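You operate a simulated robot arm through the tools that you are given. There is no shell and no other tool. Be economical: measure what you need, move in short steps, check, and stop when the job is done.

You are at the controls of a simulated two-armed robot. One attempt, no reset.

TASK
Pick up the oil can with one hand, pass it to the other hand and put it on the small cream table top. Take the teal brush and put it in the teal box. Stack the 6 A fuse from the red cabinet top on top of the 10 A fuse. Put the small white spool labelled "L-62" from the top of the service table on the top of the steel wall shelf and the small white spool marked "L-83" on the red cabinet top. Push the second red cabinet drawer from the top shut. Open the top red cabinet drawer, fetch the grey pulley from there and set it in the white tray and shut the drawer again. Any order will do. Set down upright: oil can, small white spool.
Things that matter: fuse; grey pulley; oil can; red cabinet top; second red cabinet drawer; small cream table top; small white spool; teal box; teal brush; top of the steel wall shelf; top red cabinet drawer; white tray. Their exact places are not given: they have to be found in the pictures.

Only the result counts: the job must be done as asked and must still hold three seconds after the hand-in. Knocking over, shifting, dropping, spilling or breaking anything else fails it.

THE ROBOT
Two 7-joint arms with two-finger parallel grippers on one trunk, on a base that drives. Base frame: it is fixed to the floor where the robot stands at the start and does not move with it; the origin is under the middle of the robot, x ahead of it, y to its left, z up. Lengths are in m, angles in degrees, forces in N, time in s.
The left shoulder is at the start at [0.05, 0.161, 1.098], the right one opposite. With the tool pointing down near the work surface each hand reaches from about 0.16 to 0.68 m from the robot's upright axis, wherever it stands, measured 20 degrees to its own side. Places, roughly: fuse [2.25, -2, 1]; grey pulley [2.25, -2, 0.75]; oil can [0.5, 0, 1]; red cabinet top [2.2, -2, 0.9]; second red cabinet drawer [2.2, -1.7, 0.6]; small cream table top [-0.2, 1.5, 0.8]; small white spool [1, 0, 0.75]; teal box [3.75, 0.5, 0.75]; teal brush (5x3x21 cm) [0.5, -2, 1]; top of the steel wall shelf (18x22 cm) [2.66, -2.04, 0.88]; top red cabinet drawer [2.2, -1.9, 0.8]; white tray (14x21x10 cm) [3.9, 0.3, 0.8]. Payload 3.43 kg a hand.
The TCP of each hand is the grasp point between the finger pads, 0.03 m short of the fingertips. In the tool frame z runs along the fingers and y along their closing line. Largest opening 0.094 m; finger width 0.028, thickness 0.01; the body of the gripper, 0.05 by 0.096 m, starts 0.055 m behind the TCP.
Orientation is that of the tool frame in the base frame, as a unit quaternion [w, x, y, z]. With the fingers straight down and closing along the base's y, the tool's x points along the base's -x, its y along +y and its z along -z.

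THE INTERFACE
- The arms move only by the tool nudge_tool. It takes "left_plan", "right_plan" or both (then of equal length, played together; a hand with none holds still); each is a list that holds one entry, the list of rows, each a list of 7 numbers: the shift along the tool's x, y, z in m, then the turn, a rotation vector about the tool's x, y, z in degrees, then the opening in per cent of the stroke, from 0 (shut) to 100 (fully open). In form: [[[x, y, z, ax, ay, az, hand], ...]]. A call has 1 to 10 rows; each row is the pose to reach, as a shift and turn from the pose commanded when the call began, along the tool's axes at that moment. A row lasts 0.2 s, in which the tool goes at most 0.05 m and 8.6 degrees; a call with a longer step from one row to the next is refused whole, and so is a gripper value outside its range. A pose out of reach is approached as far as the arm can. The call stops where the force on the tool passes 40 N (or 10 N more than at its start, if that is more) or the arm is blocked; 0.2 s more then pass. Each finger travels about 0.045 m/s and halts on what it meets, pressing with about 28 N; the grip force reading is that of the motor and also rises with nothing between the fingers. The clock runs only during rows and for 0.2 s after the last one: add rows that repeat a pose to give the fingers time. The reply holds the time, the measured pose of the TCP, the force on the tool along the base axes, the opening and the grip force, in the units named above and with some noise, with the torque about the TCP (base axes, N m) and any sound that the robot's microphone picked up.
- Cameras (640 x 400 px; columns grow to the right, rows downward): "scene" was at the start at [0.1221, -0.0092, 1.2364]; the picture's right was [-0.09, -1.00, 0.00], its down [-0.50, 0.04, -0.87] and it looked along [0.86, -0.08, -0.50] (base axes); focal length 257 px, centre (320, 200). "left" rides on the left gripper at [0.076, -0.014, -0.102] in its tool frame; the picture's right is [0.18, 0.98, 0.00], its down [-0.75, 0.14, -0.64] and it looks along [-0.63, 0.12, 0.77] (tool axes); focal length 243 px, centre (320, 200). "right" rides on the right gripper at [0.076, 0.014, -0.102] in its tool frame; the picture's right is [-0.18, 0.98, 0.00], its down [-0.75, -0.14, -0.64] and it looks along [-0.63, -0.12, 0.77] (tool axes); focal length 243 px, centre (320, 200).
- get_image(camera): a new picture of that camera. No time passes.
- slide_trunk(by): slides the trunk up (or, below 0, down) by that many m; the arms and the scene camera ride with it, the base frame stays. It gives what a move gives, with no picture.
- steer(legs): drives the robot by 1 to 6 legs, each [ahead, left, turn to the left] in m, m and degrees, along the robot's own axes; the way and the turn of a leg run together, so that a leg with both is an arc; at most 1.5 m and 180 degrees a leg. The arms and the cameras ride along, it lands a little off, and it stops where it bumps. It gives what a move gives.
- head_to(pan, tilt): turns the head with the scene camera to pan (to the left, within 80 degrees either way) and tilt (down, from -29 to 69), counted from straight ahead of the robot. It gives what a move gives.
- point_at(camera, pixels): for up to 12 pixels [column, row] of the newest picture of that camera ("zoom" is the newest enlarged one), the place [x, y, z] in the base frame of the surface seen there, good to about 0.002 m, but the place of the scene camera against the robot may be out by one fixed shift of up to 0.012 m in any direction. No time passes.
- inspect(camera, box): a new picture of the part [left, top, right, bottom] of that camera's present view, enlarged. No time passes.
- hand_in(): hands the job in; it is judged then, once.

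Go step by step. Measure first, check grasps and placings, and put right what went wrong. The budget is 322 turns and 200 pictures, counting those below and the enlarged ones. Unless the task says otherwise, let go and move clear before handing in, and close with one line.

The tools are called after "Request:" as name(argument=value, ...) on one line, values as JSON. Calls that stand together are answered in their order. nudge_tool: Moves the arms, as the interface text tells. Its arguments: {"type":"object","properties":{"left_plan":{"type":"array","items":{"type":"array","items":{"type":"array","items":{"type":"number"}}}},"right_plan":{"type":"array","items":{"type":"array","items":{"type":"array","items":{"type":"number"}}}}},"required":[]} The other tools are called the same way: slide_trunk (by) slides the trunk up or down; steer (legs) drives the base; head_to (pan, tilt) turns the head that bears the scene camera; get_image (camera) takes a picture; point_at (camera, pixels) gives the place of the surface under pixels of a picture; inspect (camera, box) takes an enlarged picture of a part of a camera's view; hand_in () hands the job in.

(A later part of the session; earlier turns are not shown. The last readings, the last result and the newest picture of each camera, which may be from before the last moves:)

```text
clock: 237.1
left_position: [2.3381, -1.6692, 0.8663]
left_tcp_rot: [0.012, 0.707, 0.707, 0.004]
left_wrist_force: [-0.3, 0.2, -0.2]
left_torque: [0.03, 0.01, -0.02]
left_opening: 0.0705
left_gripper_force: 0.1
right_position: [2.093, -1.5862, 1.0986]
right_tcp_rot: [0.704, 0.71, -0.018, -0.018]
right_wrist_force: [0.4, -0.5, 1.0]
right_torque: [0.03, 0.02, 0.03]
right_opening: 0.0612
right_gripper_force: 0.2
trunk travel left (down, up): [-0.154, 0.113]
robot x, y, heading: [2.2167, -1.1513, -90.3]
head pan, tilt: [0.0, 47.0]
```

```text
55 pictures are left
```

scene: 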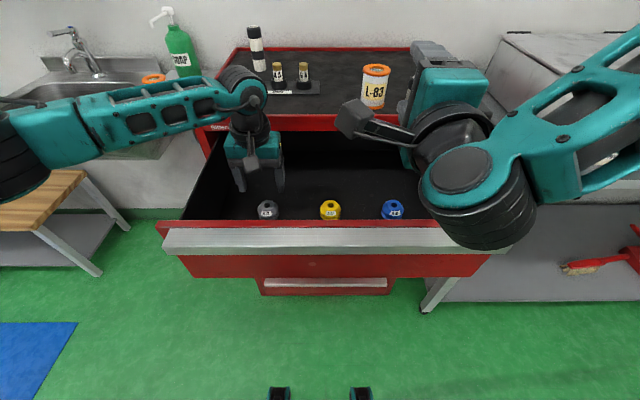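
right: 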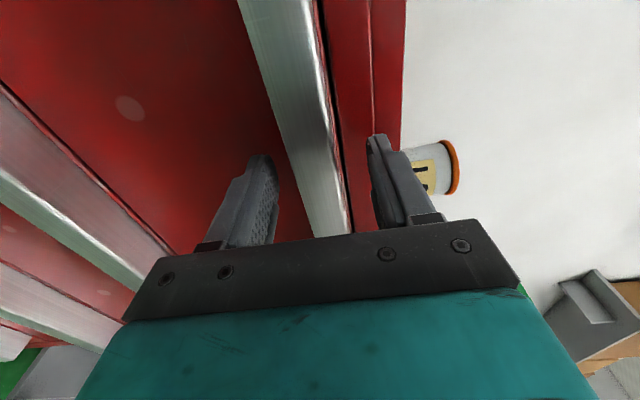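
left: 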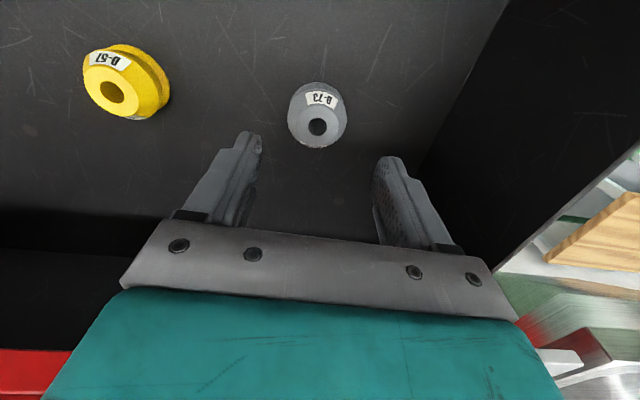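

Aligned within 3 mm. Lower to z 0.785 and grip.

Request:
nudge_tool(left_plan=[[[-0.002, 0, 0.03, 0, 0, 0, 75], [-0.002, 0, 0.06, 0, 0, 0, 75], [-0.002, 0, 0.081, 0, 0, 0, 75], [-0.002, 0, 0.081, 0, 0, 0, 10], [-0.002, 0, 0.081, 0, 0, 0, 10], [-0.002, 0, 0.081, 0, 0, 0, 10], [-0.002, 0, 0.081, 0, 0, 0, 10], [-0.002, 0, 0.081, 0, 0, 0, 10]]])

Request:
nudge_tool(left_plan=[[[0, 0, -0.03, 0, 0, 0, 10], [0, 0, -0.07, 0, 0, 0, 10], [0, 0, -0.11, 0, 0, 0, 10], [0, 0, -0.15, 0, 0, 0, 10], [0, 0, -0.19, 0, 0, 0, 10], [0, 0, -0.23, 0, 0, 0, 10], [0, 0, -0.27, 0, 0, 0, 10], [0, 0, -0.31, 0, 0, 0, 10]]])

Request:
get_image(camera="left")

```text
clock: 238.9
left_position: [2.3406, -1.6737, 0.7852]
left_tcp_rot: [0.011, 0.708, 0.706, 0.004]
left_wrist_force: [-0.2, 0.1, 1.0]
left_torque: [-0.01, -0.02, -0.05]
left_opening: 0.0491
left_gripper_force: 28.0
right_position: [2.0929, -1.5871, 1.0984]
right_tcp_rot: [0.704, 0.71, -0.018, -0.018]
right_wrist_force: [0.3, 0.2, -0.3]
right_torque: [-0.01, 0.0, 0.01]
right_opening: 0.0609
right_gripper_force: 0.0
trunk travel left (down, up): [-0.154, 0.113]
robot x, y, heading: [2.2138, -1.1495, -90.4]
head pan, tilt: [0.0, 47.0]
```

```text
clock: 240.7
left_position: [2.3325, -1.67, 1.0965]
left_tcp_rot: [0.012, 0.708, 0.706, 0.004]
left_wrist_force: [0.2, -0.2, -1.0]
left_torque: [0.03, 0.02, -0.05]
left_opening: 0.049
left_gripper_force: 28.5
right_position: [2.0937, -1.5866, 1.0972]
right_tcp_rot: [0.704, 0.71, -0.018, -0.018]
right_wrist_force: [-0.1, -0.5, 0.6]
right_torque: [-0.02, 0.02, -0.01]
right_opening: 0.061
right_gripper_force: 0.1
trunk travel left (down, up): [-0.154, 0.113]
robot x, y, heading: [2.214, -1.1488, -89.9]
head pan, tilt: [0.0, 47.0]
```

```text
54 pictures are left
```

left: 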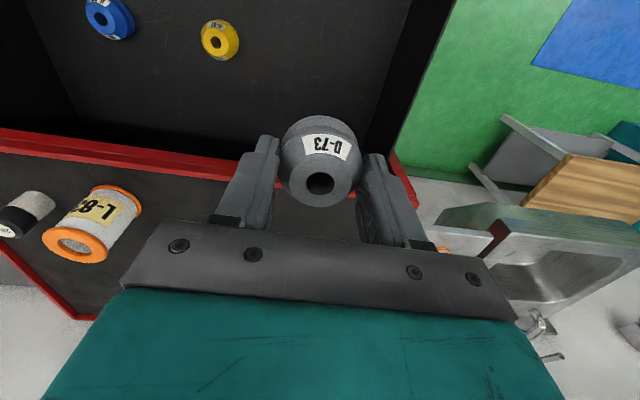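

Pulley is held. Back off, then bring the closed right hand in front of the handle to push the drawer shut.

Request:
steer(legs=[[-0.21, 0, 0]])

Request:
nudge_tool(right_plan=[[[0.02, -0.02, 0, 0, 0, 0, 0], [0.04, -0.05, 0, 0, 0, 0, 0], [0.06, -0.09, 0, 0, 0, 0, 0], [0.08, -0.13, 0, 0, 0, 0, 0], [0.09, -0.17, 0, 0, 0, 0, 0], [0.09, -0.2, 0, 0, 0, 0, 0]]])

Request:
get_image(camera="scene")

```text
clock: 242.4
left_position: [2.3335, -1.4597, 1.0951]
left_tcp_rot: [0.012, 0.707, 0.707, 0.004]
left_wrist_force: [0.2, 1.1, -0.7]
left_torque: [-0.01, 0.03, 0.01]
left_opening: 0.0491
left_gripper_force: 28.7
right_position: [2.0932, -1.3753, 1.0978]
right_tcp_rot: [0.704, 0.709, -0.017, -0.018]
right_wrist_force: [-0.5, -0.4, 0.3]
right_torque: [0.01, -0.02, 0.04]
right_opening: 0.0611
right_gripper_force: 0.0
trunk travel left (down, up): [-0.154, 0.113]
robot x, y, heading: [2.216, -0.9408, -90.5]
head pan, tilt: [0.0, 47.0]
```

```text
clock: 243.8
left_position: [2.3341, -1.4597, 1.0943]
left_tcp_rot: [0.011, 0.708, 0.706, 0.004]
left_wrist_force: [-0.7, -0.9, 0.0]
left_torque: [0.03, -0.03, 0.02]
left_opening: 0.0491
left_gripper_force: 27.7
right_position: [2.1843, -1.3779, 0.897]
right_tcp_rot: [0.704, 0.71, -0.018, -0.017]
right_wrist_force: [1.0, 1.0, -0.2]
right_torque: [0.01, 0.0, 0.01]
right_opening: 0.0001
right_gripper_force: 28.7
trunk travel left (down, up): [-0.154, 0.113]
robot x, y, heading: [2.2157, -0.9372, -90.2]
head pan, tilt: [0.0, 47.0]
```

```text
53 pictures are left
```

scene: 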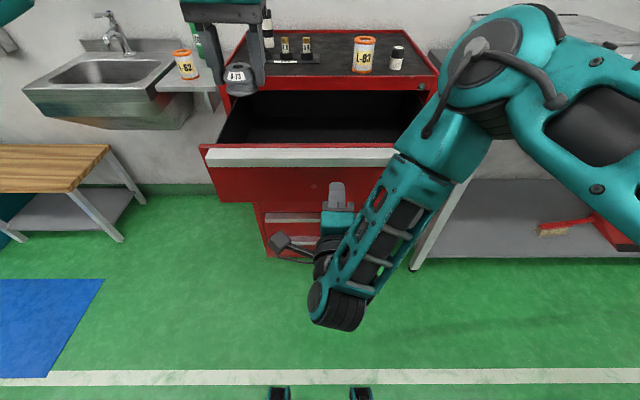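

Fingertips are at handle height. Drive ahead to push the drawer in.

Request:
steer(legs=[[0.15, 0, 0], [0.15, 0, 0]])

Request:
get_image(camera="scene")

```text
clock: 246.1
left_position: [2.3335, -1.7589, 1.0939]
left_tcp_rot: [0.012, 0.707, 0.707, 0.005]
left_wrist_force: [0.2, 0.0, -1.3]
left_torque: [0.01, -0.01, 0.0]
left_opening: 0.049
left_gripper_force: 28.5
right_position: [2.1827, -1.6791, 0.8978]
right_tcp_rot: [0.703, 0.711, -0.017, -0.018]
right_wrist_force: [-0.4, -0.7, 1.1]
right_torque: [0.02, -0.02, -0.01]
right_opening: 0.0
right_gripper_force: 27.9
trunk travel left (down, up): [-0.154, 0.113]
robot x, y, heading: [2.2119, -1.2389, -90.2]
head pan, tilt: [0.0, 47.0]
```

```text
52 pictures are left
```

scene: 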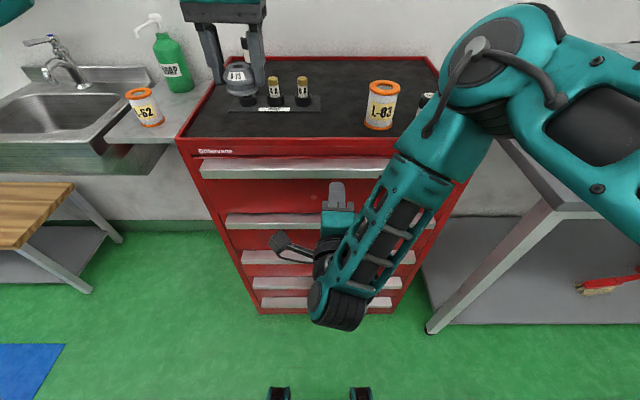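

Nearly shut. Push the last centimetres until the force rises.

Request:
steer(legs=[[0.03, 0, 0], [0.02, 0, 0]])

Request:
get_image(camera="scene")

```text
clock: 247.4
left_position: [2.3338, -1.8024, 1.0952]
left_tcp_rot: [0.012, 0.707, 0.707, 0.005]
left_wrist_force: [-0.5, 0.1, -1.0]
left_torque: [-0.02, 0.03, 0.03]
left_opening: 0.049
left_gripper_force: 28.4
right_position: [2.1841, -1.718, 0.8997]
right_tcp_rot: [0.704, 0.71, -0.016, -0.016]
right_wrist_force: [-1.9, 7.5, 3.8]
right_torque: [-0.19, -0.1, 0.05]
right_opening: 0.0002
right_gripper_force: 27.7
trunk travel left (down, up): [-0.154, 0.113]
robot x, y, heading: [2.2141, -1.2831, -90.0]
head pan, tilt: [0.0, 47.0]
stopped in leg 2: the force on the tool passed its limit at 64 N (the readings are from after the stop); the commanded pose is now the measured one
```

```text
51 pictures are left
```

scene: 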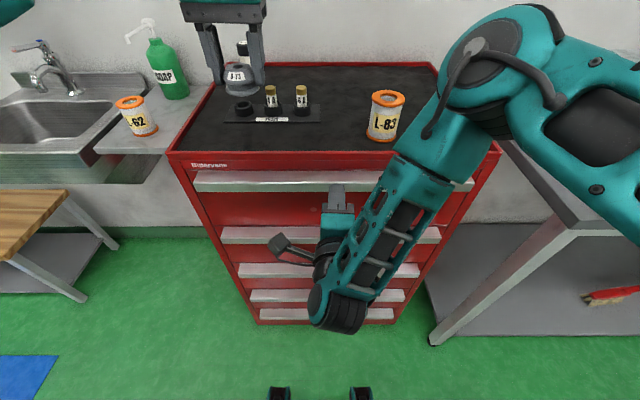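

Both drawers are shut. Back off and turn the right hand back to pointing down.

Request:
steer(legs=[[-0.35, 0, 0]])

Request:
nudge_tool(right_plan=[[[-0.01, 0.03, 0, 0, 0, -8.4, 20], [-0.02, 0.06, 0, 0, 0, -16.8, 40], [-0.03, 0.09, 0, 0, 0, -25.2, 60], [-0.04, 0.12, 0, 0, 0, -33.6, 60], [-0.05, 0.15, 0, 0, 0, -42, 60], [-0.06, 0.17, 0, 0, 0, -50.4, 60], [-0.07, 0.19, 0, 0, 0, -58.8, 60], [-0.08, 0.2, 0, 0, 0, -67.2, 60], [-0.09, 0.2, 0, 0, 0, -75.6, 60], [-0.1, 0.2, 0, 0, 0, -84, 60]]])

Request:
nudge_tool(right_plan=[[[0, 0, 0, 0, 8.5, 0, 60], [0, 0, 0, 0, 17, 0, 60], [0, 0, 0, 0, 25.5, 0, 60], [0, 0, 0, 0, 34, 0, 60], [0, 0, 0, 0, 42.5, 0, 60], [0, 0, 0, 0, 51, 0, 60], [0, 0, 0, 0, 59.5, 0, 60], [0, 0, 0, 0, 68, 0, 60], [0, 0, 0, 0, 76.5, 0, 60], [0, 0, 0, 0, 85, 0, 60]]])

```text
clock: 249.7
left_position: [2.3345, -1.4532, 1.0947]
left_tcp_rot: [0.012, 0.706, 0.708, 0.004]
left_wrist_force: [0.5, 0.7, -0.1]
left_torque: [-0.03, 0.0, 0.05]
left_opening: 0.0489
left_gripper_force: 27.4
right_position: [2.1859, -1.3712, 0.8984]
right_tcp_rot: [0.704, 0.71, -0.015, -0.015]
right_wrist_force: [-0.6, 0.7, -0.6]
right_torque: [0.01, 0.01, -0.02]
right_opening: 0.0
right_gripper_force: 27.7
trunk travel left (down, up): [-0.154, 0.113]
robot x, y, heading: [2.2159, -0.9352, -90.0]
head pan, tilt: [0.0, 47.0]
```

```text
clock: 251.9
left_position: [2.3359, -1.4535, 1.0946]
left_tcp_rot: [0.012, 0.707, 0.707, 0.004]
left_wrist_force: [-0.4, -0.7, -0.5]
left_torque: [0.01, 0.02, 0.02]
left_opening: 0.0489
left_gripper_force: 27.9
right_position: [2.0859, -1.3701, 1.0998]
right_tcp_rot: [0.511, 0.537, 0.465, -0.483]
right_wrist_force: [-0.3, 0.4, 0.4]
right_torque: [-0.04, -0.02, -0.02]
right_opening: 0.0564
right_gripper_force: 0.0
trunk travel left (down, up): [-0.154, 0.113]
robot x, y, heading: [2.2152, -0.9352, -90.1]
head pan, tilt: [0.0, 47.0]
```

```text
clock: 254.1
left_position: [2.3364, -1.4545, 1.0946]
left_tcp_rot: [0.012, 0.707, 0.708, 0.004]
left_wrist_force: [0.2, 0.2, -0.8]
left_torque: [-0.02, -0.03, 0.04]
left_opening: 0.0488
left_gripper_force: 27.7
right_position: [2.0859, -1.3684, 1.0979]
right_tcp_rot: [0.063, 0.722, 0.689, 0.01]
right_wrist_force: [-0.3, 0.5, 0.5]
right_torque: [0.0, 0.0, 0.01]
right_opening: 0.0561
right_gripper_force: 0.0
right hand out of reach, approached as far as the arm can: row 1
trunk travel left (down, up): [-0.154, 0.113]
robot x, y, heading: [2.2165, -0.9356, -90.0]
head pan, tilt: [0.0, 47.0]
```

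Level the right hand (7° off) and sidestep west along the aisle.

Request:
nudge_tool(right_plan=[[[0, 0, 0, 3, 2.05, 0, 60], [0, 0, 0, 6, 4.1, 0, 60], [-0.03, 0, 0, 6, 4.1, 0, 60]]])

Request:
steer(legs=[[0, -0.8, 0], [0, -0.78, 0]])

Request:
head_to(pan=-5, tilt=32)

Request:
get_image(camera="scene")

```text
clock: 254.9
left_position: [2.3348, -1.4543, 1.0946]
left_tcp_rot: [0.011, 0.706, 0.708, 0.005]
left_wrist_force: [-0.3, 0.4, -0.7]
left_torque: [0.02, 0.04, 0.0]
left_opening: 0.0487
left_gripper_force: 27.8
right_position: [2.0843, -1.3989, 1.1007]
right_tcp_rot: [0.001, 0.725, 0.689, -0.002]
right_wrist_force: [0.9, 0.2, -0.2]
right_torque: [0.0, 0.0, 0.0]
right_opening: 0.0563
right_gripper_force: 0.0
trunk travel left (down, up): [-0.154, 0.113]
robot x, y, heading: [2.2158, -0.9347, -89.9]
head pan, tilt: [0.0, 47.0]
```

```text
clock: 269.2
left_position: [0.7504, -1.4531, 1.0948]
left_tcp_rot: [0.011, 0.706, 0.708, 0.004]
left_wrist_force: [-0.8, 0.8, -1.5]
left_torque: [0.03, 0.02, -0.02]
left_opening: 0.0489
left_gripper_force: 28.2
right_position: [0.5011, -1.3972, 1.1002]
right_tcp_rot: [0.002, 0.724, 0.69, -0.003]
right_wrist_force: [-0.5, -0.6, 0.0]
right_torque: [-0.01, -0.02, -0.01]
right_opening: 0.0564
right_gripper_force: 0.1
trunk travel left (down, up): [-0.154, 0.113]
robot x, y, heading: [0.6281, -0.9324, -89.8]
head pan, tilt: [0.0, 47.0]
```

```text
clock: 269.9
left_position: [0.7513, -1.4541, 1.0933]
left_tcp_rot: [0.011, 0.706, 0.708, 0.004]
left_wrist_force: [0.3, 0.1, -1.1]
left_torque: [0.01, 0.02, 0.01]
left_opening: 0.049
left_gripper_force: 28.1
right_position: [0.5006, -1.3977, 1.1008]
right_tcp_rot: [0.001, 0.724, 0.69, -0.003]
right_wrist_force: [0.5, -0.8, 0.7]
right_torque: [0.02, 0.01, 0.01]
right_opening: 0.0561
right_gripper_force: 0.1
trunk travel left (down, up): [-0.154, 0.113]
robot x, y, heading: [0.6287, -0.9318, -89.9]
head pan, tilt: [-5.0, 32.0]
```

```text
50 pictures are left
```

scene: 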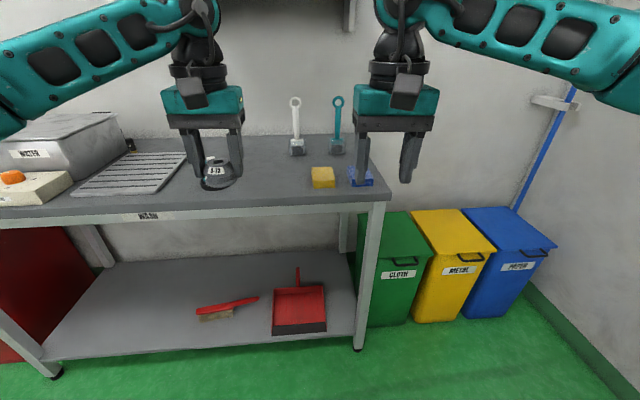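

The teal brush stands at (338,125), the white one left of it. Measure.

Request:
point_at(camera="scene", pixels=[[338, 97], [338, 115], [337, 130], [337, 147], [330, 148], [344, 148], [337, 154], [296, 147], [296, 120], [360, 177], [300, 170], [290, 208]])

Request:
inspect(camera="scene", box=[270, 80, 390, 200])

```text
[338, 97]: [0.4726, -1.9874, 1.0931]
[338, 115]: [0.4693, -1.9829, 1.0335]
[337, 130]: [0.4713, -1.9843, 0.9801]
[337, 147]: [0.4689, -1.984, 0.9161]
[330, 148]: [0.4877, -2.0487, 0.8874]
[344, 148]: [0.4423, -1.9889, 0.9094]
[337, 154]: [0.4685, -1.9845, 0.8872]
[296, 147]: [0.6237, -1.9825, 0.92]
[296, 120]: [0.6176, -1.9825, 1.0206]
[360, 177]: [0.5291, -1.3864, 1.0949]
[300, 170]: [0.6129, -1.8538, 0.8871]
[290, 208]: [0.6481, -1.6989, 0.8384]
```

```text
3.33 times, centred on (330, 140) of scene
```

zoom: 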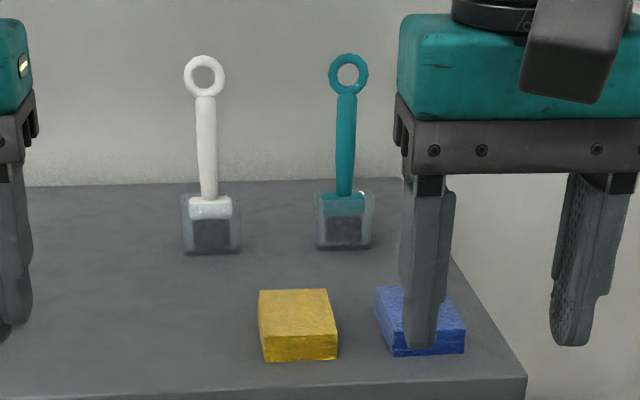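

The brushes stand in glass jars, so I'll grip the teal brush by its ring from above and lift straight out. Raise the left hand, open the right and approach.

Request:
nudge_tool(left_plan=[[[0, 0.02, -0.03, 0, 0, 0, 10], [0.02, 0.04, -0.06, 0, 0, 0, 10], [0.04, 0.05, -0.09, 0, 0, 0, 10]]], right_plan=[[[0, 0, -0.02, 0, 0, 0, 70], [0, 0, -0.04, 0, 0, 0, 85], [0, 0, -0.06, 0, 0, 0, 100]]])

Request:
steer(legs=[[0.4, 0, 0]])

Request:
get_image(camera="right")

Request:
get_image(camera="scene")

```text
clock: 270.8
left_position: [0.7993, -1.4102, 1.1875]
left_tcp_rot: [0.011, 0.706, 0.708, 0.004]
left_wrist_force: [-0.3, 0.0, -0.6]
left_torque: [0.01, -0.02, 0.01]
left_opening: 0.0489
left_gripper_force: 28.0
right_position: [0.5009, -1.3956, 1.1612]
right_tcp_rot: [0.002, 0.725, 0.689, -0.003]
right_wrist_force: [0.0, -0.3, 0.9]
right_torque: [0.02, 0.01, -0.02]
right_opening: 0.094
right_gripper_force: 0.0
trunk travel left (down, up): [-0.154, 0.113]
robot x, y, heading: [0.6295, -0.9368, -89.8]
head pan, tilt: [-5.0, 32.0]
```

```text
clock: 273.2
left_position: [0.7978, -1.808, 1.1862]
left_tcp_rot: [0.012, 0.707, 0.707, 0.004]
left_wrist_force: [0.3, 0.4, -0.4]
left_torque: [0.0, 0.0, 0.01]
left_opening: 0.0489
left_gripper_force: 28.3
right_position: [0.4988, -1.7925, 1.162]
right_tcp_rot: [0.001, 0.725, 0.689, -0.002]
right_wrist_force: [-0.4, 0.3, 0.7]
right_torque: [0.04, -0.01, -0.02]
right_opening: 0.0942
right_gripper_force: 0.0
trunk travel left (down, up): [-0.154, 0.113]
robot x, y, heading: [0.6341, -1.3319, -90.0]
head pan, tilt: [-5.0, 32.0]
```

```text
48 pictures are left
```

right: 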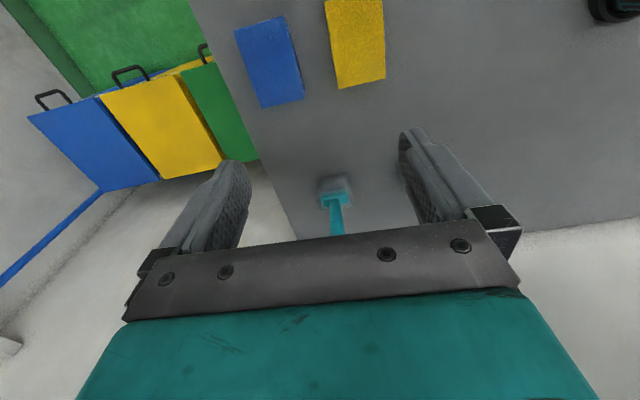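

```text
47 pictures are left
```

scene: 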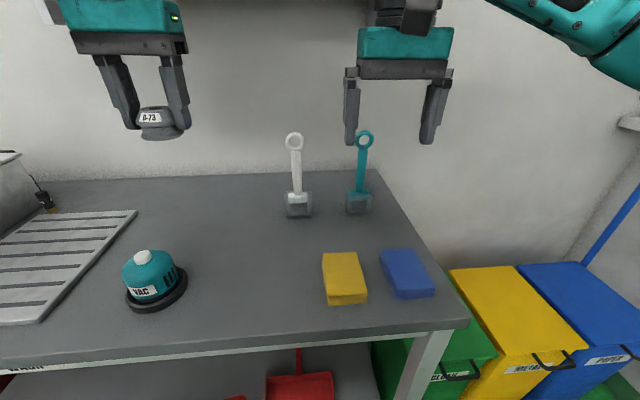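

Measure the brush with the right hand camera and the scene camera.

Request:
point_at(camera="right", pixels=[[336, 228], [335, 215], [335, 203], [330, 203], [341, 202]])

Request:
point_at(camera="scene", pixels=[[364, 132], [358, 140], [371, 140], [363, 155], [362, 175], [360, 200]])

```text
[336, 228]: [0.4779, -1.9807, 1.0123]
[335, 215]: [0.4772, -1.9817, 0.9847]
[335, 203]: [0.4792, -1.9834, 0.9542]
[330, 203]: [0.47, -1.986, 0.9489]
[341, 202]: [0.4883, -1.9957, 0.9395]
```

```text
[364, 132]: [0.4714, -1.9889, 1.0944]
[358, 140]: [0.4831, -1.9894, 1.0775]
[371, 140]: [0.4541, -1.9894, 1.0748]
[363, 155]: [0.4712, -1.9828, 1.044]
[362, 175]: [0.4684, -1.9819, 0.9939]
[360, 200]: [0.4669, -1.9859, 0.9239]
```

Ring centre is about (0.478,-1.989,1.067), Ø≈0.035. Drive 4 cm closer and move the hand above it.

Request:
steer(legs=[[0.045, 0, 0]])

Request:
nudge_tool(right_plan=[[[-0.04, -0.003, 0, 0, 0, 0, 85], [-0.08, -0.006, 0, 0, 0, 0, 80], [-0.12, -0.01, 0, 0, 0, 0, 80], [-0.152, -0.013, 0, 0, 0, 0, 80], [-0.152, -0.013, 0, 0, 0, 0, 80]]])

Request:
get_image(camera="right")

Request:
inspect(camera="scene", box=[300, 60, 440, 230])

```text
clock: 274.1
left_position: [0.7972, -1.8521, 1.1855]
left_tcp_rot: [0.011, 0.708, 0.706, 0.005]
left_wrist_force: [0.1, 1.0, 0.0]
left_torque: [0.04, 0.0, -0.01]
left_opening: 0.0488
left_gripper_force: 28.2
right_position: [0.4994, -1.8362, 1.1612]
right_tcp_rot: [0.001, 0.726, 0.688, -0.002]
right_wrist_force: [-0.1, -0.5, 0.5]
right_torque: [0.0, -0.01, -0.06]
right_opening: 0.0939
right_gripper_force: 0.0
trunk travel left (down, up): [-0.154, 0.113]
robot x, y, heading: [0.6306, -1.3704, -90.2]
head pan, tilt: [-5.0, 32.0]
```

```text
clock: 275.3
left_position: [0.8051, -1.8501, 1.1878]
left_tcp_rot: [0.011, 0.706, 0.708, 0.001]
left_wrist_force: [0.1, 0.0, -1.1]
left_torque: [-0.02, 0.0, 0.02]
left_opening: 0.0488
left_gripper_force: 27.9
right_position: [0.4957, -1.9727, 1.1573]
right_tcp_rot: [-0.007, 0.715, 0.699, -0.005]
right_wrist_force: [-0.6, 0.2, 0.1]
right_torque: [0.01, 0.0, 0.0]
right_opening: 0.0753
right_gripper_force: 0.0
right hand out of reach, approached as far as the arm can: row 4, 5
trunk travel left (down, up): [-0.154, 0.113]
robot x, y, heading: [0.6287, -1.3752, -89.9]
head pan, tilt: [-5.0, 32.0]
```

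```text
46 pictures are left
```

right: 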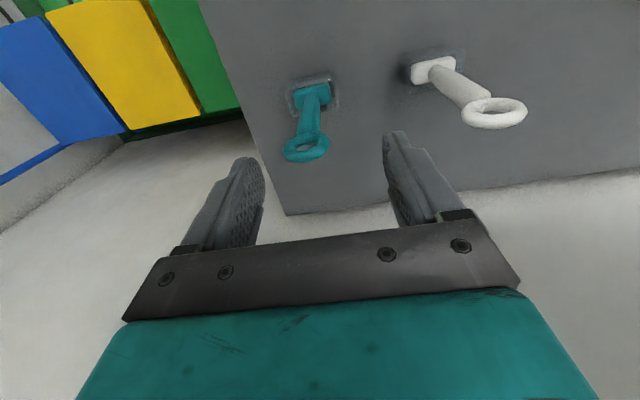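

```text
2.35 times, centred on (370, 145) of scene
```

zoom: 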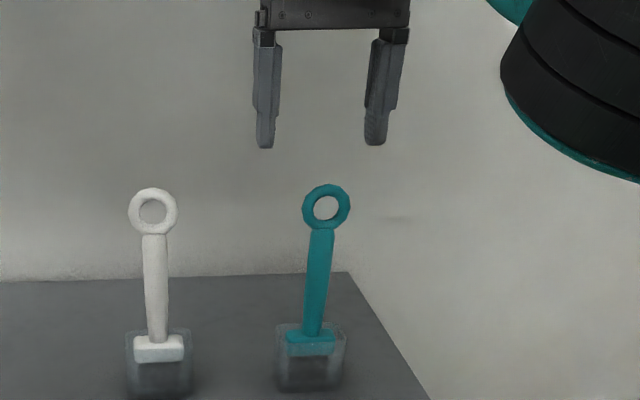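

Reach is short because the hand is too high relative to the shoulder. Measure the ring, then raise the trunk and lower the arm.

Request:
point_at(camera="right", pixels=[[287, 150], [327, 143], [306, 158], [302, 135], [308, 120]])

Request:
slide_trunk(by=0.1)

Request:
nudge_tool(right_plan=[[[-0.005, -0.005, 0.03, 0, 0, 0, 80], [-0.012, -0.012, 0.06, 0, 0, 0, 80], [-0.016, -0.018, 0.08, 0, 0, 0, 80], [-0.016, -0.018, 0.1, 0, 0, 0, 80]]])

Request:
get_image(camera="right")

```text
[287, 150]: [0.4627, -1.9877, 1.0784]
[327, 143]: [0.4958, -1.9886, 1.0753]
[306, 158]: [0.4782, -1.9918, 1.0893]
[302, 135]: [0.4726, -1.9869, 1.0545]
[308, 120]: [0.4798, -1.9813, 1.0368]
```

```text
clock: 276.3
left_position: [0.792, -1.8286, 1.2743]
left_tcp_rot: [0.019, 0.709, 0.705, -0.002]
left_wrist_force: [-0.6, -0.2, -1.0]
left_torque: [0.01, -0.04, -0.03]
left_opening: 0.0492
left_gripper_force: 27.5
right_position: [0.4974, -1.9503, 1.1592]
right_tcp_rot: [-0.049, 0.706, 0.705, 0.038]
right_wrist_force: [0.1, 1.1, -0.1]
right_torque: [-0.01, 0.02, -0.02]
right_opening: 0.0752
right_gripper_force: 0.1
trunk travel left (down, up): [-0.229, 0.037]
robot x, y, heading: [0.6295, -1.3707, -90.2]
head pan, tilt: [-5.0, 32.0]
stopped: the arm was blocked; the commanded pose is now the measured one
```

```text
clock: 277.3
left_position: [0.7961, -1.8493, 1.262]
left_tcp_rot: [0.013, 0.709, 0.705, 0.003]
left_wrist_force: [-0.1, -0.2, -0.8]
left_torque: [0.01, 0.03, 0.01]
left_opening: 0.0489
left_gripper_force: 27.7
right_position: [0.4727, -1.9686, 1.0454]
right_tcp_rot: [-0.057, 0.711, 0.699, 0.046]
right_wrist_force: [0.6, 0.9, -0.7]
right_torque: [-0.01, 0.02, 0.01]
right_opening: 0.0752
right_gripper_force: 0.0
trunk travel left (down, up): [-0.229, 0.037]
robot x, y, heading: [0.6319, -1.3726, -90.4]
head pan, tilt: [-5.0, 32.0]
```

```text
44 pictures are left
```

right: 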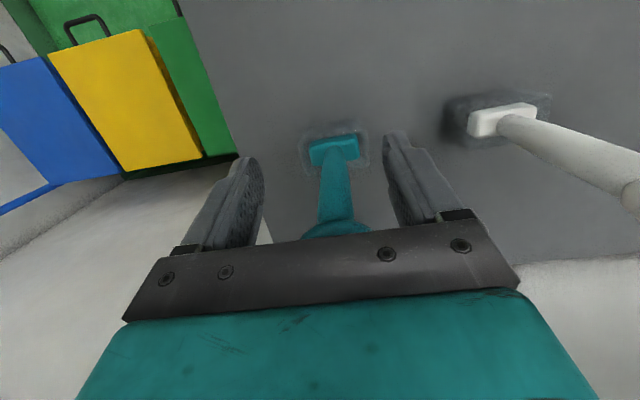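

The wrist touched the wall shelf above (fixed), which tilted the hand 8°. Level it and shift 2 cm to the ring (0.479,-1.99,1.072).

Request:
nudge_tool(right_plan=[[[-0.004, 0.003, -0.008, 0, -4, 0, 80], [-0.009, 0.005, -0.014, 0, -8.2, 0, 80], [-0.014, 0.006, -0.015, 0, -8.2, 0, 80], [-0.019, 0.006, -0.015, 0, -8.2, 0, 80]]])

Request:
get_image(camera="right")

Request:
get_image(camera="scene")

```text
clock: 278.3
left_position: [0.7949, -1.8498, 1.2614]
left_tcp_rot: [0.012, 0.708, 0.706, 0.005]
left_wrist_force: [-0.2, 0.4, -1.2]
left_torque: [0.02, 0.03, 0.02]
left_opening: 0.0487
left_gripper_force: 27.7
right_position: [0.4794, -1.9915, 1.0569]
right_tcp_rot: [-0.007, 0.713, 0.702, -0.005]
right_wrist_force: [0.7, -0.8, 0.3]
right_torque: [0.0, -0.01, 0.02]
right_opening: 0.0753
right_gripper_force: 0.1
trunk travel left (down, up): [-0.229, 0.037]
robot x, y, heading: [0.6302, -1.3702, -90.3]
head pan, tilt: [-5.0, 32.0]
```

```text
43 pictures are left
```

right: 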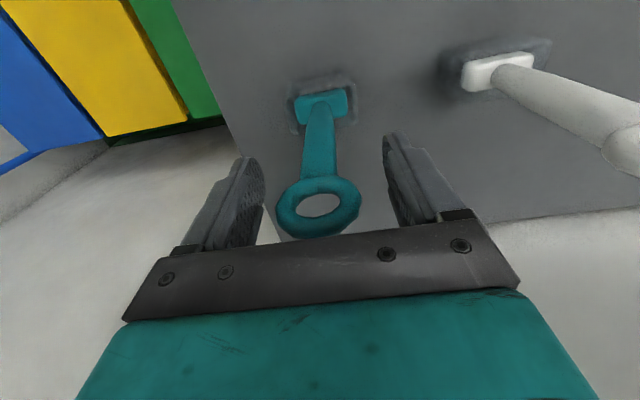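

```text
42 pictures are left
```

scene: 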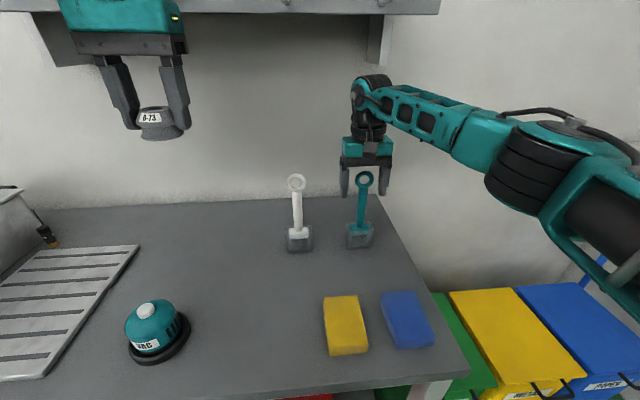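

Fingers straddle the ring. Close and check the grip.

Request:
nudge_tool(right_plan=[[[0, 0, 0, 0, 0, 0, 50], [0, 0, 0, 0, 0, 0, 0], [0, 0, 0, 0, 0, 0, 0], [0, 0, 0, 0, 0, 0, 0], [0, 0, 0, 0, 0, 0, 0], [0, 0, 0, 0, 0, 0, 0]]])

Request:
get_image(camera="right")

```text
clock: 279.7
left_position: [0.7954, -1.8497, 1.2616]
left_tcp_rot: [0.011, 0.709, 0.705, 0.004]
left_wrist_force: [-0.8, 0.2, -0.3]
left_torque: [0.03, 0.01, 0.01]
left_opening: 0.0489
left_gripper_force: 27.7
right_position: [0.4786, -1.9913, 1.0557]
right_tcp_rot: [-0.007, 0.713, 0.701, -0.004]
right_wrist_force: [-0.1, 0.1, 0.1]
right_torque: [-0.01, -0.03, -0.01]
right_opening: 0.0425
right_gripper_force: 28.2
trunk travel left (down, up): [-0.229, 0.037]
robot x, y, heading: [0.6278, -1.3693, -90.1]
head pan, tilt: [-5.0, 32.0]
```

```text
41 pictures are left
```

right: 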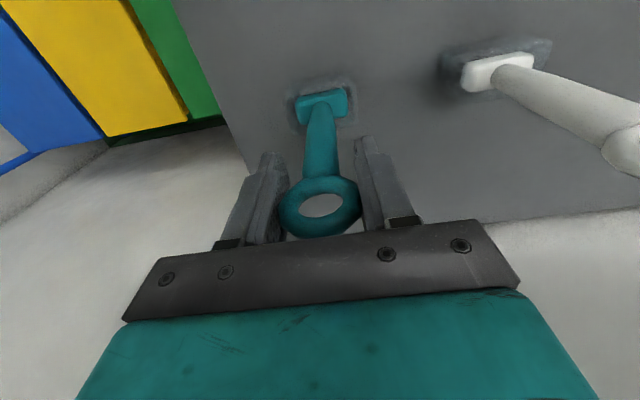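

Ring is gripped (0.0425 m, 28 N). Lift 8.5 cm straight up.

Request:
nudge_tool(right_plan=[[[0, 0, -0.02, 0, 0, 0, 0], [0, 0, -0.04, 0, 0, 0, 0], [0, 0, -0.06, 0, 0, 0, 0], [0, 0, -0.085, 0, 0, 0, 0]]])

Request:
inspect(camera="scene", box=[260, 60, 440, 260])

```text
clock: 280.7
left_position: [0.7955, -1.8498, 1.2623]
left_tcp_rot: [0.012, 0.708, 0.706, 0.004]
left_wrist_force: [0.7, -0.3, -0.9]
left_torque: [0.02, 0.05, 0.02]
left_opening: 0.0487
left_gripper_force: 28.1
right_position: [0.4805, -1.9895, 1.1428]
right_tcp_rot: [-0.009, 0.712, 0.702, -0.004]
right_wrist_force: [-0.7, 0.2, -0.9]
right_torque: [-0.02, -0.01, 0.0]
right_opening: 0.0425
right_gripper_force: 28.1
trunk travel left (down, up): [-0.229, 0.037]
robot x, y, heading: [0.6321, -1.3716, -90.4]
head pan, tilt: [-5.0, 32.0]
```

```text
2.00 times, centred on (350, 160) of scene
```

zoom: 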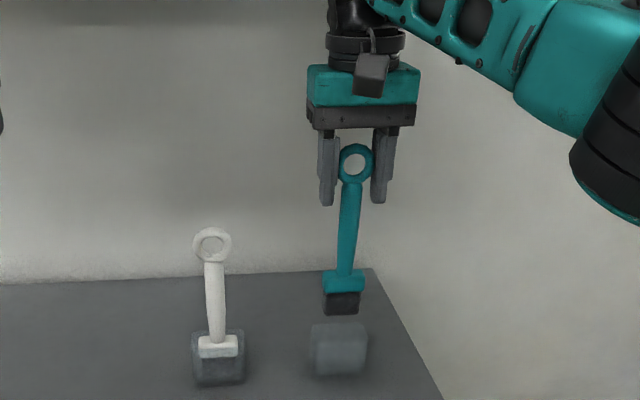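

The brush is out and above its jar. Back straight away from the bench.

Request:
steer(legs=[[-0.45, 0, 0]])

Request:
nudge_tool(right_plan=[[[0.03, 0, -0.03, 0, 0, 0, 0], [0.06, 0, -0.06, 0, 0, 0, 0], [0.09, 0, -0.09, 0, 0, 0, 0], [0.12, 0, -0.11, 0, 0, 0, 0]]])

Request:
get_image(camera="scene")

```text
clock: 283.4
left_position: [0.7974, -1.4025, 1.2613]
left_tcp_rot: [0.011, 0.708, 0.706, 0.005]
left_wrist_force: [-1.0, 0.1, -0.8]
left_torque: [0.0, 0.02, -0.02]
left_opening: 0.049
left_gripper_force: 28.1
right_position: [0.4828, -1.5443, 1.1424]
right_tcp_rot: [-0.008, 0.713, 0.701, -0.004]
right_wrist_force: [0.0, 0.2, -1.0]
right_torque: [-0.03, 0.0, 0.03]
right_opening: 0.0425
right_gripper_force: 27.7
trunk travel left (down, up): [-0.229, 0.037]
robot x, y, heading: [0.6331, -0.925, -90.4]
head pan, tilt: [-5.0, 32.0]
```

```text
clock: 284.4
left_position: [0.7982, -1.4022, 1.2609]
left_tcp_rot: [0.012, 0.709, 0.705, 0.004]
left_wrist_force: [-1.1, 0.3, -0.8]
left_torque: [0.02, -0.02, -0.01]
left_opening: 0.0489
left_gripper_force: 27.9
right_position: [0.4855, -1.422, 1.2516]
right_tcp_rot: [-0.008, 0.713, 0.701, -0.004]
right_wrist_force: [0.3, -0.3, -0.2]
right_torque: [-0.03, -0.02, -0.02]
right_opening: 0.0425
right_gripper_force: 28.3
trunk travel left (down, up): [-0.229, 0.037]
robot x, y, heading: [0.6314, -0.9227, -90.5]
head pan, tilt: [-5.0, 32.0]
```

```text
39 pictures are left
```

scene: 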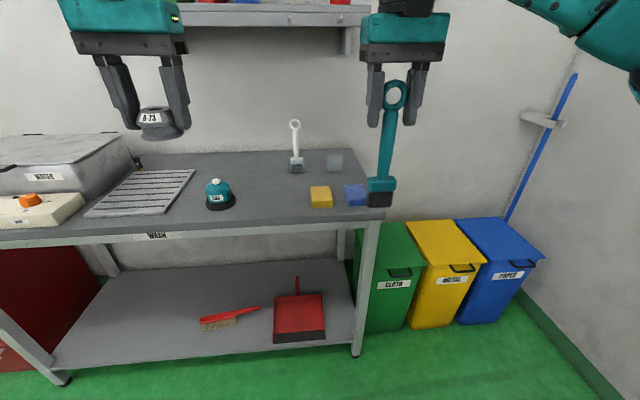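

Jar undisturbed. Turn east and drive along the aisle, then look ahead for the teal box.

Request:
steer(legs=[[0, 0, 90], [1.5, -0.08, 0]])

Request:
head_to(pan=25, tilt=15)

Request:
get_image(camera="scene")

```text
refused: leg 2 is longer than a leg can be; nothing moved
```

```text
clock: 285.3
left_position: [0.7978, -1.4029, 1.2615]
left_tcp_rot: [0.012, 0.709, 0.705, 0.004]
left_wrist_force: [-0.7, -0.8, -1.1]
left_torque: [0.02, -0.03, 0.01]
left_opening: 0.0489
left_gripper_force: 27.8
right_position: [0.4856, -1.4241, 1.2507]
right_tcp_rot: [-0.007, 0.713, 0.701, -0.004]
right_wrist_force: [-0.1, -0.2, -0.9]
right_torque: [-0.02, 0.01, -0.02]
right_opening: 0.0426
right_gripper_force: 27.8
trunk travel left (down, up): [-0.229, 0.037]
robot x, y, heading: [0.6303, -0.9275, -90.1]
head pan, tilt: [25.0, 15.0]
```

```text
38 pictures are left
```

scene: 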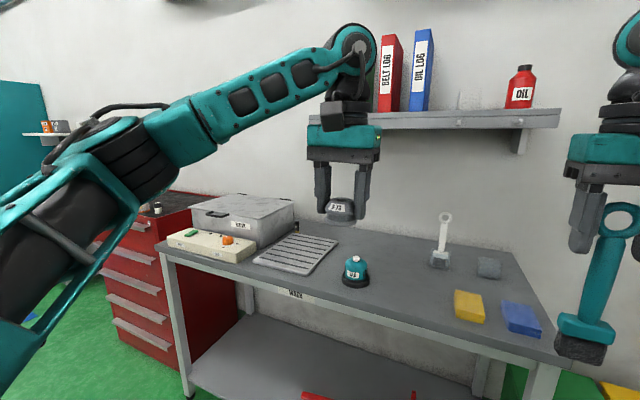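

The leg was slightly too long. Retry with shorter legs.

Request:
steer(legs=[[0, 0, 90], [1.1, -0.05, 0], [0.5, 0, 0]])

Request:
head_to(pan=25, tilt=18)

Request:
get_image(camera="scene")

```text
clock: 297.4
left_position: [2.7086, -0.772, 1.2616]
left_tcp_rot: [0.005, -0.01, 1.0, 0.012]
left_wrist_force: [0.1, 0.9, 0.3]
left_torque: [-0.05, 0.01, 0.02]
left_opening: 0.0488
left_gripper_force: 28.0
right_position: [2.7354, -1.083, 1.2517]
right_tcp_rot: [-0.002, -0.006, 1.0, -0.009]
right_wrist_force: [0.8, -0.1, -0.9]
right_torque: [-0.01, 0.0, 0.01]
right_opening: 0.0424
right_gripper_force: 28.2
trunk travel left (down, up): [-0.229, 0.037]
robot x, y, heading: [2.2323, -0.9501, 1.3]
head pan, tilt: [25.0, 15.0]
```

```text
clock: 298.0
left_position: [2.7069, -0.7713, 1.2606]
left_tcp_rot: [0.006, -0.012, 1.0, 0.011]
left_wrist_force: [-0.2, -0.8, -0.8]
left_torque: [0.0, 0.03, 0.0]
left_opening: 0.0489
left_gripper_force: 28.3
right_position: [2.7356, -1.0827, 1.2507]
right_tcp_rot: [-0.002, -0.005, 1.0, -0.008]
right_wrist_force: [-0.1, -0.4, 0.1]
right_torque: [0.0, 0.02, -0.01]
right_opening: 0.0425
right_gripper_force: 28.4
trunk travel left (down, up): [-0.229, 0.037]
robot x, y, heading: [2.2346, -0.9467, 1.2]
head pan, tilt: [25.0, 18.0]
```

```text
37 pictures are left
```

scene: 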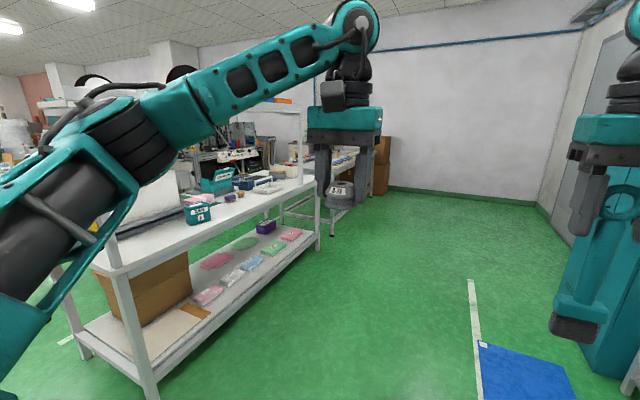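

The white bench holds teal and white things at (220,180) and (270,187). Zoom and measure.

Request:
inspect(camera="scene", box=[160, 130, 330, 240])

Request:
point_at(camera="scene", pixels=[[218, 178], [200, 213], [268, 187], [245, 183], [235, 225], [305, 185], [125, 265], [318, 235], [150, 380], [600, 300], [230, 198], [285, 170]])

```text
3.64 times, centred on (245, 185) of scene
```

zoom: 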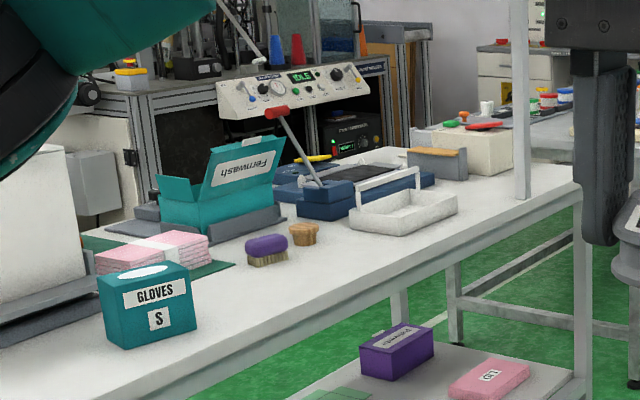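

```text
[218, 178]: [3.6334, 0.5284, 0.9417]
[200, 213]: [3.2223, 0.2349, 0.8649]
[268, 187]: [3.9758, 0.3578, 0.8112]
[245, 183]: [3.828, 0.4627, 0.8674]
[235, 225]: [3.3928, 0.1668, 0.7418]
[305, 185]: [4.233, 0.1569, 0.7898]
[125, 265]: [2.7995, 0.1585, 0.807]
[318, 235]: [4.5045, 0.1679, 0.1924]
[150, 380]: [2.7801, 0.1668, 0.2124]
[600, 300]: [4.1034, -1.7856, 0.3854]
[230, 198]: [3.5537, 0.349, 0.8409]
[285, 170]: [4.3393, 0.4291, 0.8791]
```

Teal "Fernwash" box at (3.63,0.53) with its lid open; white tray at (3.95,0.36). Drive to in front of it and face the bench.

Request:
steer(legs=[[0.9, 0.15, 0], [0.5, 0.15, 0], [0, 0, 89]])

Request:
head_to(pan=0, tilt=20)

Request:
get_image(camera="scene")

```text
clock: 309.2
left_position: [3.4607, -0.1402, 1.262]
left_tcp_rot: [-0.005, -0.706, 0.708, 0.012]
left_wrist_force: [-0.4, 1.0, -1.1]
left_torque: [0.0, 0.0, 0.02]
left_opening: 0.0487
left_gripper_force: 28.0
right_position: [3.7729, -0.1189, 1.2505]
right_tcp_rot: [0.004, -0.702, 0.712, -0.008]
right_wrist_force: [0.1, 0.2, -1.3]
right_torque: [0.0, 0.01, -0.01]
right_opening: 0.0424
right_gripper_force: 28.2
trunk travel left (down, up): [-0.229, 0.037]
robot x, y, heading: [3.6274, -0.6144, 89.7]
head pan, tilt: [25.0, 18.0]
```

```text
clock: 310.1
left_position: [3.4602, -0.1402, 1.2614]
left_tcp_rot: [-0.004, -0.707, 0.708, 0.011]
left_wrist_force: [0.2, -1.0, -0.7]
left_torque: [-0.01, 0.02, 0.0]
left_opening: 0.0488
left_gripper_force: 27.9
right_position: [3.7729, -0.1197, 1.2516]
right_tcp_rot: [0.004, -0.703, 0.711, -0.007]
right_wrist_force: [0.0, 0.5, 0.3]
right_torque: [0.03, 0.0, 0.03]
right_opening: 0.0425
right_gripper_force: 28.4
trunk travel left (down, up): [-0.229, 0.037]
robot x, y, heading: [3.6277, -0.6182, 89.8]
head pan, tilt: [0.0, 20.0]
```

```text
35 pictures are left
```

scene: 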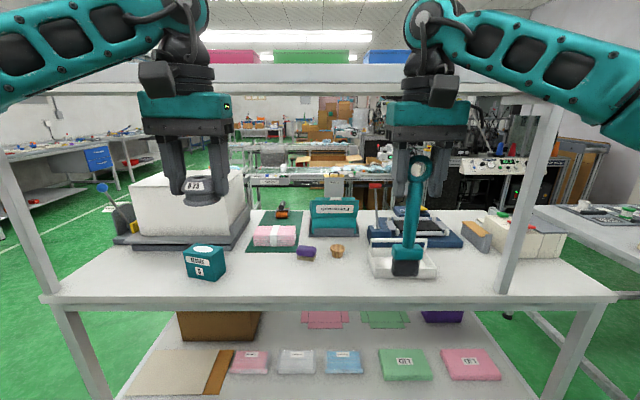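

Tray, box and the overhead shelf are in view. Measure them.

Request:
point_at(camera="scene", pixels=[[300, 80], [300, 93], [333, 215], [315, 232], [352, 232], [335, 236], [375, 262], [430, 265], [385, 245], [320, 292], [450, 250], [310, 212]])

Request:
inspect(camera="scene", box=[290, 160, 460, 290])

```text
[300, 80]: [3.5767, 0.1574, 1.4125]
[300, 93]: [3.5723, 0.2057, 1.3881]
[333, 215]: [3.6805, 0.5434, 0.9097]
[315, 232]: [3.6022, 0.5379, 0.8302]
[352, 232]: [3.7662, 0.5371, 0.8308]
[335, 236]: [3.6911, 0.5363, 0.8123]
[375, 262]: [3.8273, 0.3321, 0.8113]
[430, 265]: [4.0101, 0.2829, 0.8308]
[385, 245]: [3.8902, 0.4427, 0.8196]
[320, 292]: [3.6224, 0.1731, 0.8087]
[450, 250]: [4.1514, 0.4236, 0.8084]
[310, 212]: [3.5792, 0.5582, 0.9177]
```

```text
3.08 times, centred on (375, 225) of scene
```

zoom: 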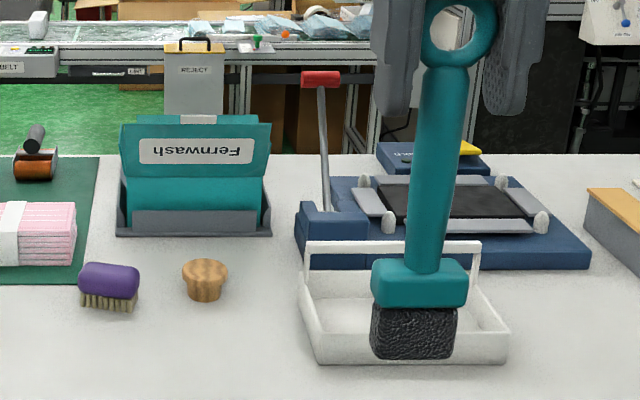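

Probe the box profile along its middle column.

Request:
point_at(camera="scene", pixels=[[325, 202], [325, 206], [325, 210], [325, 214], [325, 217], [325, 219], [325, 222], [325, 226], [325, 230], [345, 200], [354, 212], [318, 217]])

Request:
inspect(camera="scene", box=[300, 185, 370, 245])

```text
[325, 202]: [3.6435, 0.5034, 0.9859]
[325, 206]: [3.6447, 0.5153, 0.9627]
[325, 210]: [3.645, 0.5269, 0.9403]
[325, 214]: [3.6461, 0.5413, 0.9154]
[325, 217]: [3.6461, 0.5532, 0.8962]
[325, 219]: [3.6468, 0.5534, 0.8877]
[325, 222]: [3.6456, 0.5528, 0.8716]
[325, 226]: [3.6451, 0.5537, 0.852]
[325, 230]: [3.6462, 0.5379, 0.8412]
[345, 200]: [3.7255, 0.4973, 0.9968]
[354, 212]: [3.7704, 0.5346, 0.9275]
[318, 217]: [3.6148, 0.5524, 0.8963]
```

```text
6.67 times, centred on (335, 215) of scene
```

zoom: 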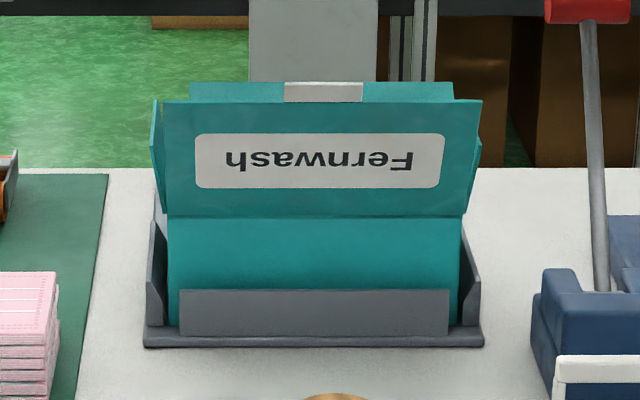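

The lid is hinged at the front and leans toward me; the opening is behind it, so I should come from the back. Check shelf depth and the bench's rear edge.

Request:
point_at(camera="scene", pixels=[[300, 92], [300, 94], [300, 96], [300, 98], [270, 211], [270, 208], [372, 208], [300, 175], [300, 195], [270, 170], [350, 165], [505, 230]])

Request:
inspect(camera="scene", box=[220, 50, 420, 240])

```text
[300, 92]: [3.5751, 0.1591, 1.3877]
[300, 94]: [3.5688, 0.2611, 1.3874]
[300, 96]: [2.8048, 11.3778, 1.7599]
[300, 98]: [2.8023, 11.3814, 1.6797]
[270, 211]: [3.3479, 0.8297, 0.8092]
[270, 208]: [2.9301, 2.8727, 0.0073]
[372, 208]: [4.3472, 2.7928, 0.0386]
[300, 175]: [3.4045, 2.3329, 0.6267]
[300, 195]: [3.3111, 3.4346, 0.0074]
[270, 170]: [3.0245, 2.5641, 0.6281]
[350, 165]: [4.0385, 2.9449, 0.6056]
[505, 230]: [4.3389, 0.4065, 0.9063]
```

```text
2.11 times, centred on (320, 145) of scene
```

zoom: 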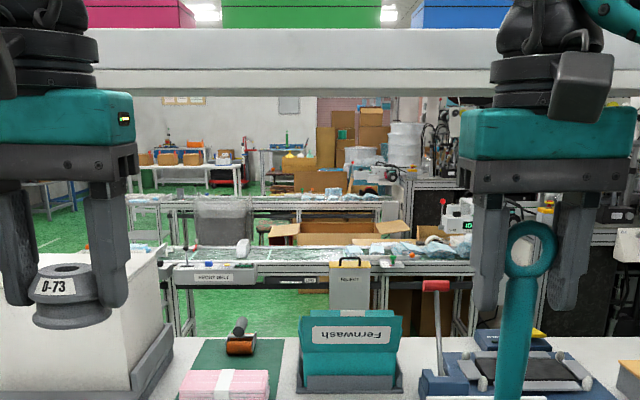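

The shelf is shallow (y 0.16–0.3) and floor behind the bench is free. First the pulley from the front: retract the brush hand, lower the trunk, and check reach of the tray.

Request:
nudge_tool(right_plan=[[[0.04, 0, 0, 0, 0, 0, 0], [0.08, 0, 0, 0, 0, 0, 0], [0.12, 0, 0, 0, 0, 0, 0], [0.16, 0, 0, 0, 0, 0, 0], [0.19, 0, 0, 0, 0, 0, 0]]])

Request:
slide_trunk(by=-0.18)

Request:
steer(legs=[[0, -0.36, 0.3], [0.25, 0, 0]])

Request:
head_to(pan=0, tilt=30)

Request:
get_image(camera="scene")

```text
clock: 311.3
left_position: [3.4608, -0.1391, 1.2613]
left_tcp_rot: [-0.004, -0.707, 0.707, 0.012]
left_wrist_force: [-0.1, -0.2, -0.6]
left_torque: [0.04, 0.04, -0.04]
left_opening: 0.049
left_gripper_force: 28.5
right_position: [3.77, -0.3086, 1.2533]
right_tcp_rot: [0.005, -0.703, 0.711, -0.009]
right_wrist_force: [0.2, -0.6, -0.5]
right_torque: [-0.03, -0.01, 0.01]
right_opening: 0.0423
right_gripper_force: 28.2
trunk travel left (down, up): [-0.229, 0.037]
robot x, y, heading: [3.6286, -0.6205, 89.8]
head pan, tilt: [0.0, 20.0]
```

```text
clock: 313.3
left_position: [3.4611, -0.1397, 1.0803]
left_tcp_rot: [-0.004, -0.706, 0.708, 0.011]
left_wrist_force: [0.3, 0.2, -1.1]
left_torque: [0.0, -0.04, 0.02]
left_opening: 0.0491
left_gripper_force: 27.8
right_position: [3.7702, -0.3089, 1.0739]
right_tcp_rot: [0.004, -0.704, 0.711, -0.008]
right_wrist_force: [-0.3, -0.1, 0.0]
right_torque: [0.02, 0.0, -0.03]
right_opening: 0.0427
right_gripper_force: 27.9
trunk travel left (down, up): [-0.049, 0.217]
robot x, y, heading: [3.6247, -0.6207, 90.0]
head pan, tilt: [0.0, 20.0]
```

```text
clock: 318.4
left_position: [3.8166, 0.1106, 1.0807]
left_tcp_rot: [0.004, 0.708, -0.706, -0.012]
left_wrist_force: [0.3, -0.9, -0.9]
left_torque: [-0.04, -0.03, 0.01]
left_opening: 0.0489
left_gripper_force: 27.9
right_position: [4.1266, -0.059, 1.0732]
right_tcp_rot: [0.004, -0.704, 0.71, -0.009]
right_wrist_force: [0.2, 0.3, -0.7]
right_torque: [0.0, -0.01, -0.01]
right_opening: 0.0424
right_gripper_force: 28.1
trunk travel left (down, up): [-0.049, 0.217]
robot x, y, heading: [3.9843, -0.3644, 90.3]
head pan, tilt: [0.0, 20.0]
```

```text
clock: 319.2
left_position: [3.8161, 0.1103, 1.0824]
left_tcp_rot: [0.004, 0.708, -0.706, -0.01]
left_wrist_force: [0.2, 1.2, -0.8]
left_torque: [-0.02, 0.01, 0.0]
left_opening: 0.0488
left_gripper_force: 28.0
right_position: [4.1267, -0.0584, 1.0741]
right_tcp_rot: [0.004, -0.704, 0.71, -0.008]
right_wrist_force: [0.4, 0.0, 0.1]
right_torque: [-0.01, 0.01, 0.0]
right_opening: 0.0426
right_gripper_force: 27.9
trunk travel left (down, up): [-0.049, 0.217]
robot x, y, heading: [3.9871, -0.3698, 89.9]
head pan, tilt: [0.0, 30.0]
```

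```text
31 pictures are left
```

scene: 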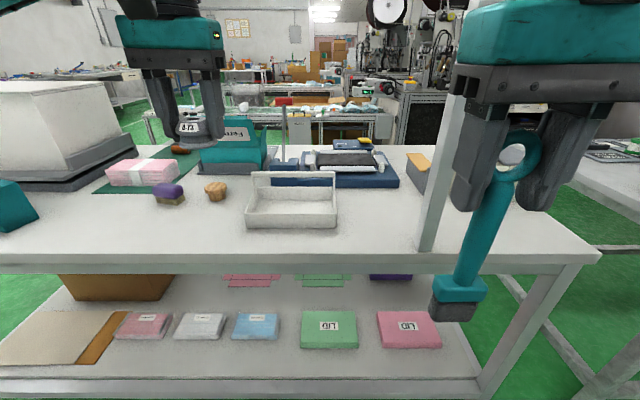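

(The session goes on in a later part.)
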